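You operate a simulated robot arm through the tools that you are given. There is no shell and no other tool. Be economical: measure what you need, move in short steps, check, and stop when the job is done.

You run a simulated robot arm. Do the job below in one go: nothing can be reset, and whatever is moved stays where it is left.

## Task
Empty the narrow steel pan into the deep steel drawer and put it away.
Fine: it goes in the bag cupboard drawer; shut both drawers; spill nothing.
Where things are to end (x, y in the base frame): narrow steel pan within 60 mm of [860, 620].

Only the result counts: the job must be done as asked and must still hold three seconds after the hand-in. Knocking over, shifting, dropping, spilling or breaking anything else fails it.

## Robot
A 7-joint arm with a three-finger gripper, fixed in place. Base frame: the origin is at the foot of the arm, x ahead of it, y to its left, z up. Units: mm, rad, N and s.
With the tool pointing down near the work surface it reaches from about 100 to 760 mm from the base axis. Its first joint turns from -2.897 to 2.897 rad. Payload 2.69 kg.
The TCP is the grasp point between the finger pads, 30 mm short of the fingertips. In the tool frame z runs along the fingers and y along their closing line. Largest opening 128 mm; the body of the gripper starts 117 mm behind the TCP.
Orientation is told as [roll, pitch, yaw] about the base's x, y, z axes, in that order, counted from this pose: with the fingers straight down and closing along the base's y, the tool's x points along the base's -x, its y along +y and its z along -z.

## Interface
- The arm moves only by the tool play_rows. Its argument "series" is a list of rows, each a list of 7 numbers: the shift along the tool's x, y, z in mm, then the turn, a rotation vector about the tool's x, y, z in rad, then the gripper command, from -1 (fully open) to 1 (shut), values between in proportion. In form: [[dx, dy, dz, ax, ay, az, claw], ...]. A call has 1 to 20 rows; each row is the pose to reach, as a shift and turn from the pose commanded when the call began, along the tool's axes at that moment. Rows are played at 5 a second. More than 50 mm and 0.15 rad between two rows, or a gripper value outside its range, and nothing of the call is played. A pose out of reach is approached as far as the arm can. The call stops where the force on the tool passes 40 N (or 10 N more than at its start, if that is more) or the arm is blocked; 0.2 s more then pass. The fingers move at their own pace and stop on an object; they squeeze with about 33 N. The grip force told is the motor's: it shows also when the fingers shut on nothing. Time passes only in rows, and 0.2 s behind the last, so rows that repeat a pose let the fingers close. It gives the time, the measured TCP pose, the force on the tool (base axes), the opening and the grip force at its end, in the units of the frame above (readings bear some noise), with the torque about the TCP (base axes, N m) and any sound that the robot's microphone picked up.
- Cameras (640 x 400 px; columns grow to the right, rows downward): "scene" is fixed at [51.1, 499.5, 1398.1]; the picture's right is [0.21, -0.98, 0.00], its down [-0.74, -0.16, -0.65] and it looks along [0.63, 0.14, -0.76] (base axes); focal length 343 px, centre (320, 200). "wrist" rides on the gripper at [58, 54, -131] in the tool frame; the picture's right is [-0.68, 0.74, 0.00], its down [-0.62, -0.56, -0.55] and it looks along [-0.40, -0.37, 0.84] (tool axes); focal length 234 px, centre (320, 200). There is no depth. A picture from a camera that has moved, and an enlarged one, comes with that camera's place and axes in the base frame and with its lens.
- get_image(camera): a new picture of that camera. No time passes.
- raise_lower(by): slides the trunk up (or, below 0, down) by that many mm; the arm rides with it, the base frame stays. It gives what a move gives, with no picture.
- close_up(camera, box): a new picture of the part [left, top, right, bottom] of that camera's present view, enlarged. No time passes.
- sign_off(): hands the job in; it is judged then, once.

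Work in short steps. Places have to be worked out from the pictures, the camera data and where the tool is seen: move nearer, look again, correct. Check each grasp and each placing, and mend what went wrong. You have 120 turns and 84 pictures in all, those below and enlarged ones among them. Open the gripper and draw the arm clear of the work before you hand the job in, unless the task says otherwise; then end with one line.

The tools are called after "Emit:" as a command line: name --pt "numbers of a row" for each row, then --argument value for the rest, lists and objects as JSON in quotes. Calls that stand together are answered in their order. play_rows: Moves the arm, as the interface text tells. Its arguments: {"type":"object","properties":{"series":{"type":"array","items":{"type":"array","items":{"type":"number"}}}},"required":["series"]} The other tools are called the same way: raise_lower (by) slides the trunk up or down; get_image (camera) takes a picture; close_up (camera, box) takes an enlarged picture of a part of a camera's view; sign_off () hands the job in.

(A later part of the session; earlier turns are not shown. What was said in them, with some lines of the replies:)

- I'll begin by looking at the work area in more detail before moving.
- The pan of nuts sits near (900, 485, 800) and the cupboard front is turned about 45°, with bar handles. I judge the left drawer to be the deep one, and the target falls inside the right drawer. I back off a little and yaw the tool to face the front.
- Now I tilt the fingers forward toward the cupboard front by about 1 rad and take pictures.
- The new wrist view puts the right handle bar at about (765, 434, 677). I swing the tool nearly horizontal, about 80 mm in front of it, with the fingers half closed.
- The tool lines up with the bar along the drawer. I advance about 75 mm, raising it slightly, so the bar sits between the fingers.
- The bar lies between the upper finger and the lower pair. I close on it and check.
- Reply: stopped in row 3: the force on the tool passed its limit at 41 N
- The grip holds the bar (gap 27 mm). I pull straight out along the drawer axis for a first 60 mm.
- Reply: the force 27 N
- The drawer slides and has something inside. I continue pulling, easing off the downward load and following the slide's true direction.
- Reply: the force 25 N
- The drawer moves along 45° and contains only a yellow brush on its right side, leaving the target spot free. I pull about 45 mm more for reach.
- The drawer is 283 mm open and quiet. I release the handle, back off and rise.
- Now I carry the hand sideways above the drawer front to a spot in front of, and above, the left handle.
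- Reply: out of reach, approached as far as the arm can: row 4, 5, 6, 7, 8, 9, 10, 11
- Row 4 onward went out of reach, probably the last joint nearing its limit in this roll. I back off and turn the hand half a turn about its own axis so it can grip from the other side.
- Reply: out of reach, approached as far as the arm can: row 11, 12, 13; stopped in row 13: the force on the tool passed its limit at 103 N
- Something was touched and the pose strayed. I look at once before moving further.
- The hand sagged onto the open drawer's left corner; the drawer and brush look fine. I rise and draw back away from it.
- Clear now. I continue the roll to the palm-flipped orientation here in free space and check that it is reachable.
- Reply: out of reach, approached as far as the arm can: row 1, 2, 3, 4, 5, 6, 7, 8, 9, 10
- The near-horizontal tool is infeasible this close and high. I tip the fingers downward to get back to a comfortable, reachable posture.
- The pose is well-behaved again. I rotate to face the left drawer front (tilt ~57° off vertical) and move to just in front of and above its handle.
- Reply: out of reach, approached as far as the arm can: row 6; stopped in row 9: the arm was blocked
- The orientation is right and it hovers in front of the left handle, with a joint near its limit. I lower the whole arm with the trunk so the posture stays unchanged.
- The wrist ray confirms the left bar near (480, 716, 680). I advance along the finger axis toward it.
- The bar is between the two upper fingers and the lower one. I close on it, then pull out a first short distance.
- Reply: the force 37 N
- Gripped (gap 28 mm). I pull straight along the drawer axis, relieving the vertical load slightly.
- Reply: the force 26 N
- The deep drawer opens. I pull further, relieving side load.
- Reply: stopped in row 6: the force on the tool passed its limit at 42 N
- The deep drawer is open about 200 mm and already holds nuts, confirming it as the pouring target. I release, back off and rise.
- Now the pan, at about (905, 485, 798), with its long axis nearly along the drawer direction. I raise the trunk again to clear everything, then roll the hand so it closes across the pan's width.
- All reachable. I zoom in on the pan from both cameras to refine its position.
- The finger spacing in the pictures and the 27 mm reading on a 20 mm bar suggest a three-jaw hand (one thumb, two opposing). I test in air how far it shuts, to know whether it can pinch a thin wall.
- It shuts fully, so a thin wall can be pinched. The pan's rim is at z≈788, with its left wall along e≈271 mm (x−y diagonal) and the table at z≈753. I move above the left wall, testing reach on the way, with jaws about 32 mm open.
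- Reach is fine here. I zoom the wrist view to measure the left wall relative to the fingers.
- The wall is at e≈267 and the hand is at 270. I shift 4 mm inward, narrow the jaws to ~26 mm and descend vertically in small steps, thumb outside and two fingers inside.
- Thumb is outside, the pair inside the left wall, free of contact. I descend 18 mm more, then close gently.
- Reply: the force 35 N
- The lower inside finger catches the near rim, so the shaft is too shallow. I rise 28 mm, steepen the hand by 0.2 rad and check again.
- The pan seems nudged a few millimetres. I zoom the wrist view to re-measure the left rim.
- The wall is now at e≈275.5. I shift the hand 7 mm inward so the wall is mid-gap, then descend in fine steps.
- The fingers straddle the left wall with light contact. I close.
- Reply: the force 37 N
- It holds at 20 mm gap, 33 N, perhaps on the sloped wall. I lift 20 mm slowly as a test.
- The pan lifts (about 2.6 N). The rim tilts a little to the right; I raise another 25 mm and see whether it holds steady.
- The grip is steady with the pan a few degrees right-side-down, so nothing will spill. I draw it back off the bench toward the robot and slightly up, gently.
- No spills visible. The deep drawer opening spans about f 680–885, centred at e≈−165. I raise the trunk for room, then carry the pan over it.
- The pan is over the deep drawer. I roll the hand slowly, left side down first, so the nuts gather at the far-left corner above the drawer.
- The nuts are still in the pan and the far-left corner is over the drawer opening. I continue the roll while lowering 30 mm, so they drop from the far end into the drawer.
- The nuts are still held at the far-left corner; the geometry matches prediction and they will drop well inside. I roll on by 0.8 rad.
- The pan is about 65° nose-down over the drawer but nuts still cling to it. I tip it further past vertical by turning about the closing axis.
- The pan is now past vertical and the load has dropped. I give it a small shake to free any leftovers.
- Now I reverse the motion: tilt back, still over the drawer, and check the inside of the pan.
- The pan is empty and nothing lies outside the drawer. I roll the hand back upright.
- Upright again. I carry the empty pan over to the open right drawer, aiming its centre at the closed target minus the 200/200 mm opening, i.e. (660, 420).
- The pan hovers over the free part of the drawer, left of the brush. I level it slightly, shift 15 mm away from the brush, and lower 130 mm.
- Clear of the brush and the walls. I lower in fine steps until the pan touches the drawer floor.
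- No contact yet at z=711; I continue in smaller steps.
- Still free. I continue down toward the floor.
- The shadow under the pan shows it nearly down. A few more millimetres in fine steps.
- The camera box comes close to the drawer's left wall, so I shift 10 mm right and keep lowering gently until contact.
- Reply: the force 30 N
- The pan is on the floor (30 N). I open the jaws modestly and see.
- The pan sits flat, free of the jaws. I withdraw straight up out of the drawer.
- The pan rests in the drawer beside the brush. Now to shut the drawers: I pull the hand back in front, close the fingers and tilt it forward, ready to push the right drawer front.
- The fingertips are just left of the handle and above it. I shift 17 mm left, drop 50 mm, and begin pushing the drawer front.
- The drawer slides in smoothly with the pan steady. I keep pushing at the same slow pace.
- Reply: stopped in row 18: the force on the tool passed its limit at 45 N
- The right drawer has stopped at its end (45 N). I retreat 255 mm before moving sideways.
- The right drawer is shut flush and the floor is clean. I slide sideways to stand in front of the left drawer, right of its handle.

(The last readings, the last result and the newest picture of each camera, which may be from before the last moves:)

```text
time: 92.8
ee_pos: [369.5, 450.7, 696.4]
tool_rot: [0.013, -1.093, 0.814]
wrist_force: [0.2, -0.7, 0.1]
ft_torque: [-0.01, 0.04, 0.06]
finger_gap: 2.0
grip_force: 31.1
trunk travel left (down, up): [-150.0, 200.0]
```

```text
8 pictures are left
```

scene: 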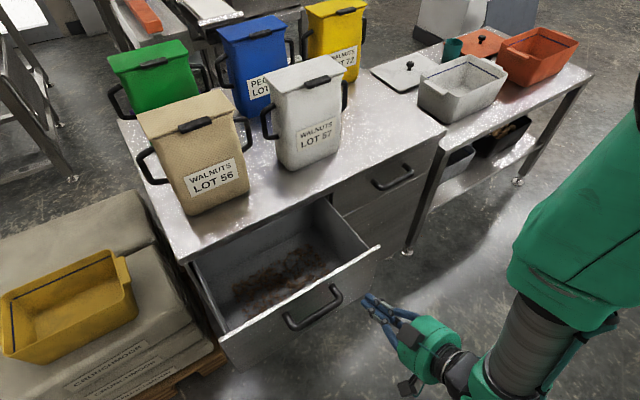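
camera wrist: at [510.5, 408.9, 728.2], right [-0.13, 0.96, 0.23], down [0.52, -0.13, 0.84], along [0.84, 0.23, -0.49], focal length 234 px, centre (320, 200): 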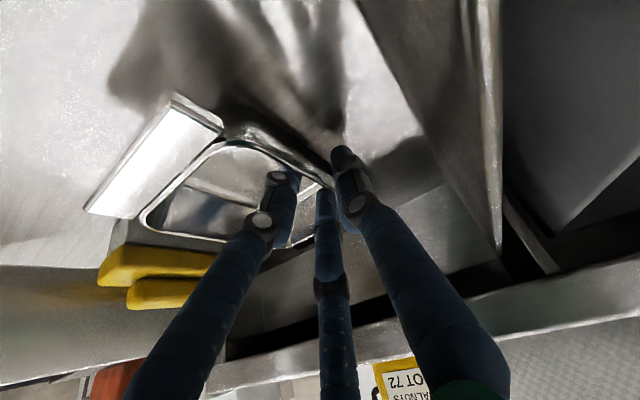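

Aligned, just right of the left handle. I push the deep drawer in slowly.

Emit:
play_rows --pt "-12 -1 22 0 0 0 1" --pt "-23 -2 44 0 0 0 1" --pt "-30 -2 58 0 0 0 1" --pt "-36 -2 69 0 0 0 1" --pt "-41 -3 80 0 0 0 1" --pt "-47 -3 91 0 0 0 1" --pt "-53 -3 102 0 0 0 1" --pt "-59 -4 113 0 0 0 1" --pt "-64 -4 124 0 0 0 1" --pt "-70 -4 135 0 0 0 1" --pt "-76 -5 146 0 0 0 1" --pt "-81 -5 157 0 0 0 1" --pt "-87 -5 168 0 0 0 1" --pt "-93 -6 179 0 0 0 1" --pt "-98 -6 189 0 0 0 1" --pt "-104 -6 200 0 0 0 1" --pt "-109 -7 210 0 0 0 1" --pt "-115 -7 221 0 0 0 1" --pt "-121 -7 232 0 0 0 1" --pt "-127 -8 243 0 0 0 1"

Emit:
get_image --camera "scene"

```text
time: 97.0
ee_pos: [558.2, 641.8, 697.1]
tool_rot: [0.011, -1.087, 0.82]
wrist_force: [-22.1, -21.6, 8.1]
ft_torque: [0.13, -0.24, -0.12]
finger_gap: 2.2
grip_force: 31.3
trunk travel left (down, up): [-150.0, 200.0]
```

```text
7 pictures are left
```

scene: 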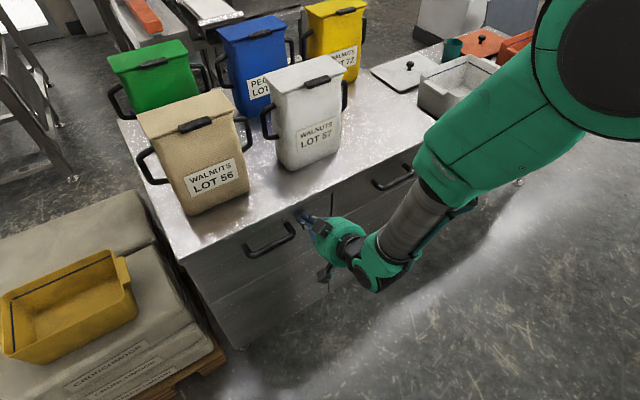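

The left drawer is home too (same depth as the right, 31 N). I retreat and open the gripper, then inspect both fronts.

Emit:
play_rows --pt "9 0 -18 0 0 0 1" --pt "25 0 -48 0 0 0 1" --pt "44 0 -84 0 0 0 0.5" --pt "62 0 -120 0 0 0 0" --pt "81 0 -156 0 0 0 -0.5" --pt "100 0 -192 0 0 0 -1" --pt "118 0 -226 0 0 0 -1"

Emit:
close_up --camera "scene" --box '[160, 100, 460, 340]'

Emit:
get_image --camera "scene"

```text
time: 98.7
ee_pos: [390.5, 461.5, 696.2]
tool_rot: [0.013, -1.095, 0.817]
wrist_force: [-0.1, 0.1, 0.9]
ft_torque: [-0.03, 0.03, -0.03]
finger_gap: 127.6
grip_force: 0.1
trunk travel left (down, up): [-150.0, 200.0]
```

```text
1.67 times, centred on (310, 220) of scene
camera zoom: at [51.1, 499.5, 1398.1], right [0.21, -0.98, 0.0], down [-0.74, -0.16, -0.65], along [0.63, 0.14, -0.76], focal length 572 px, centre (337, 167)
```

zoom: 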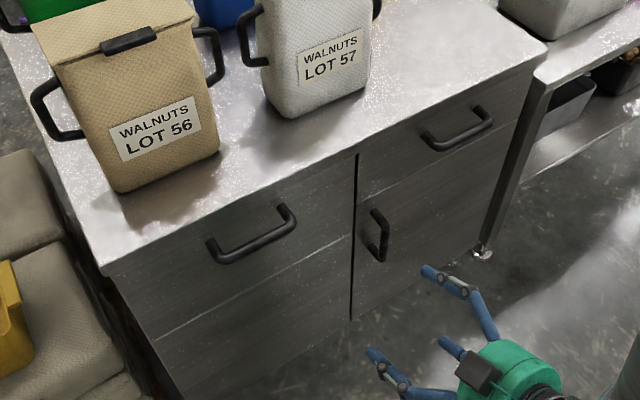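

```text
5 pictures are left
```

scene: 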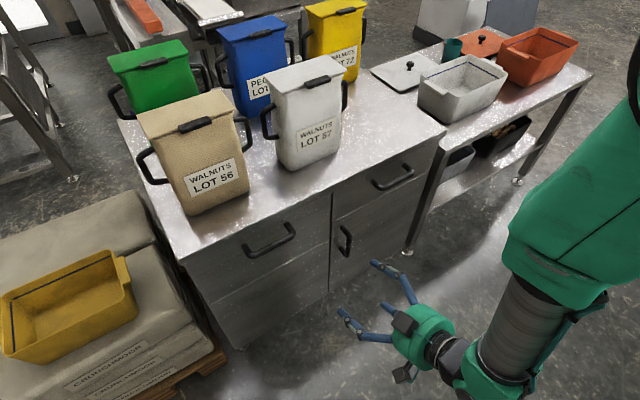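

Both drawers are flush and the bench and floor are clean. The pan should be at about (870, 606), inside tolerance, and the gripper is open and clear, so I hand in.

Emit:
sign_off

```text
The job is handed in.
```

The narrow steel pan is emptied into the deep steel drawer and put away in the bag cupboard drawer, at about (870, 606) by my last estimate. Both drawers are shut and I saw no spills.
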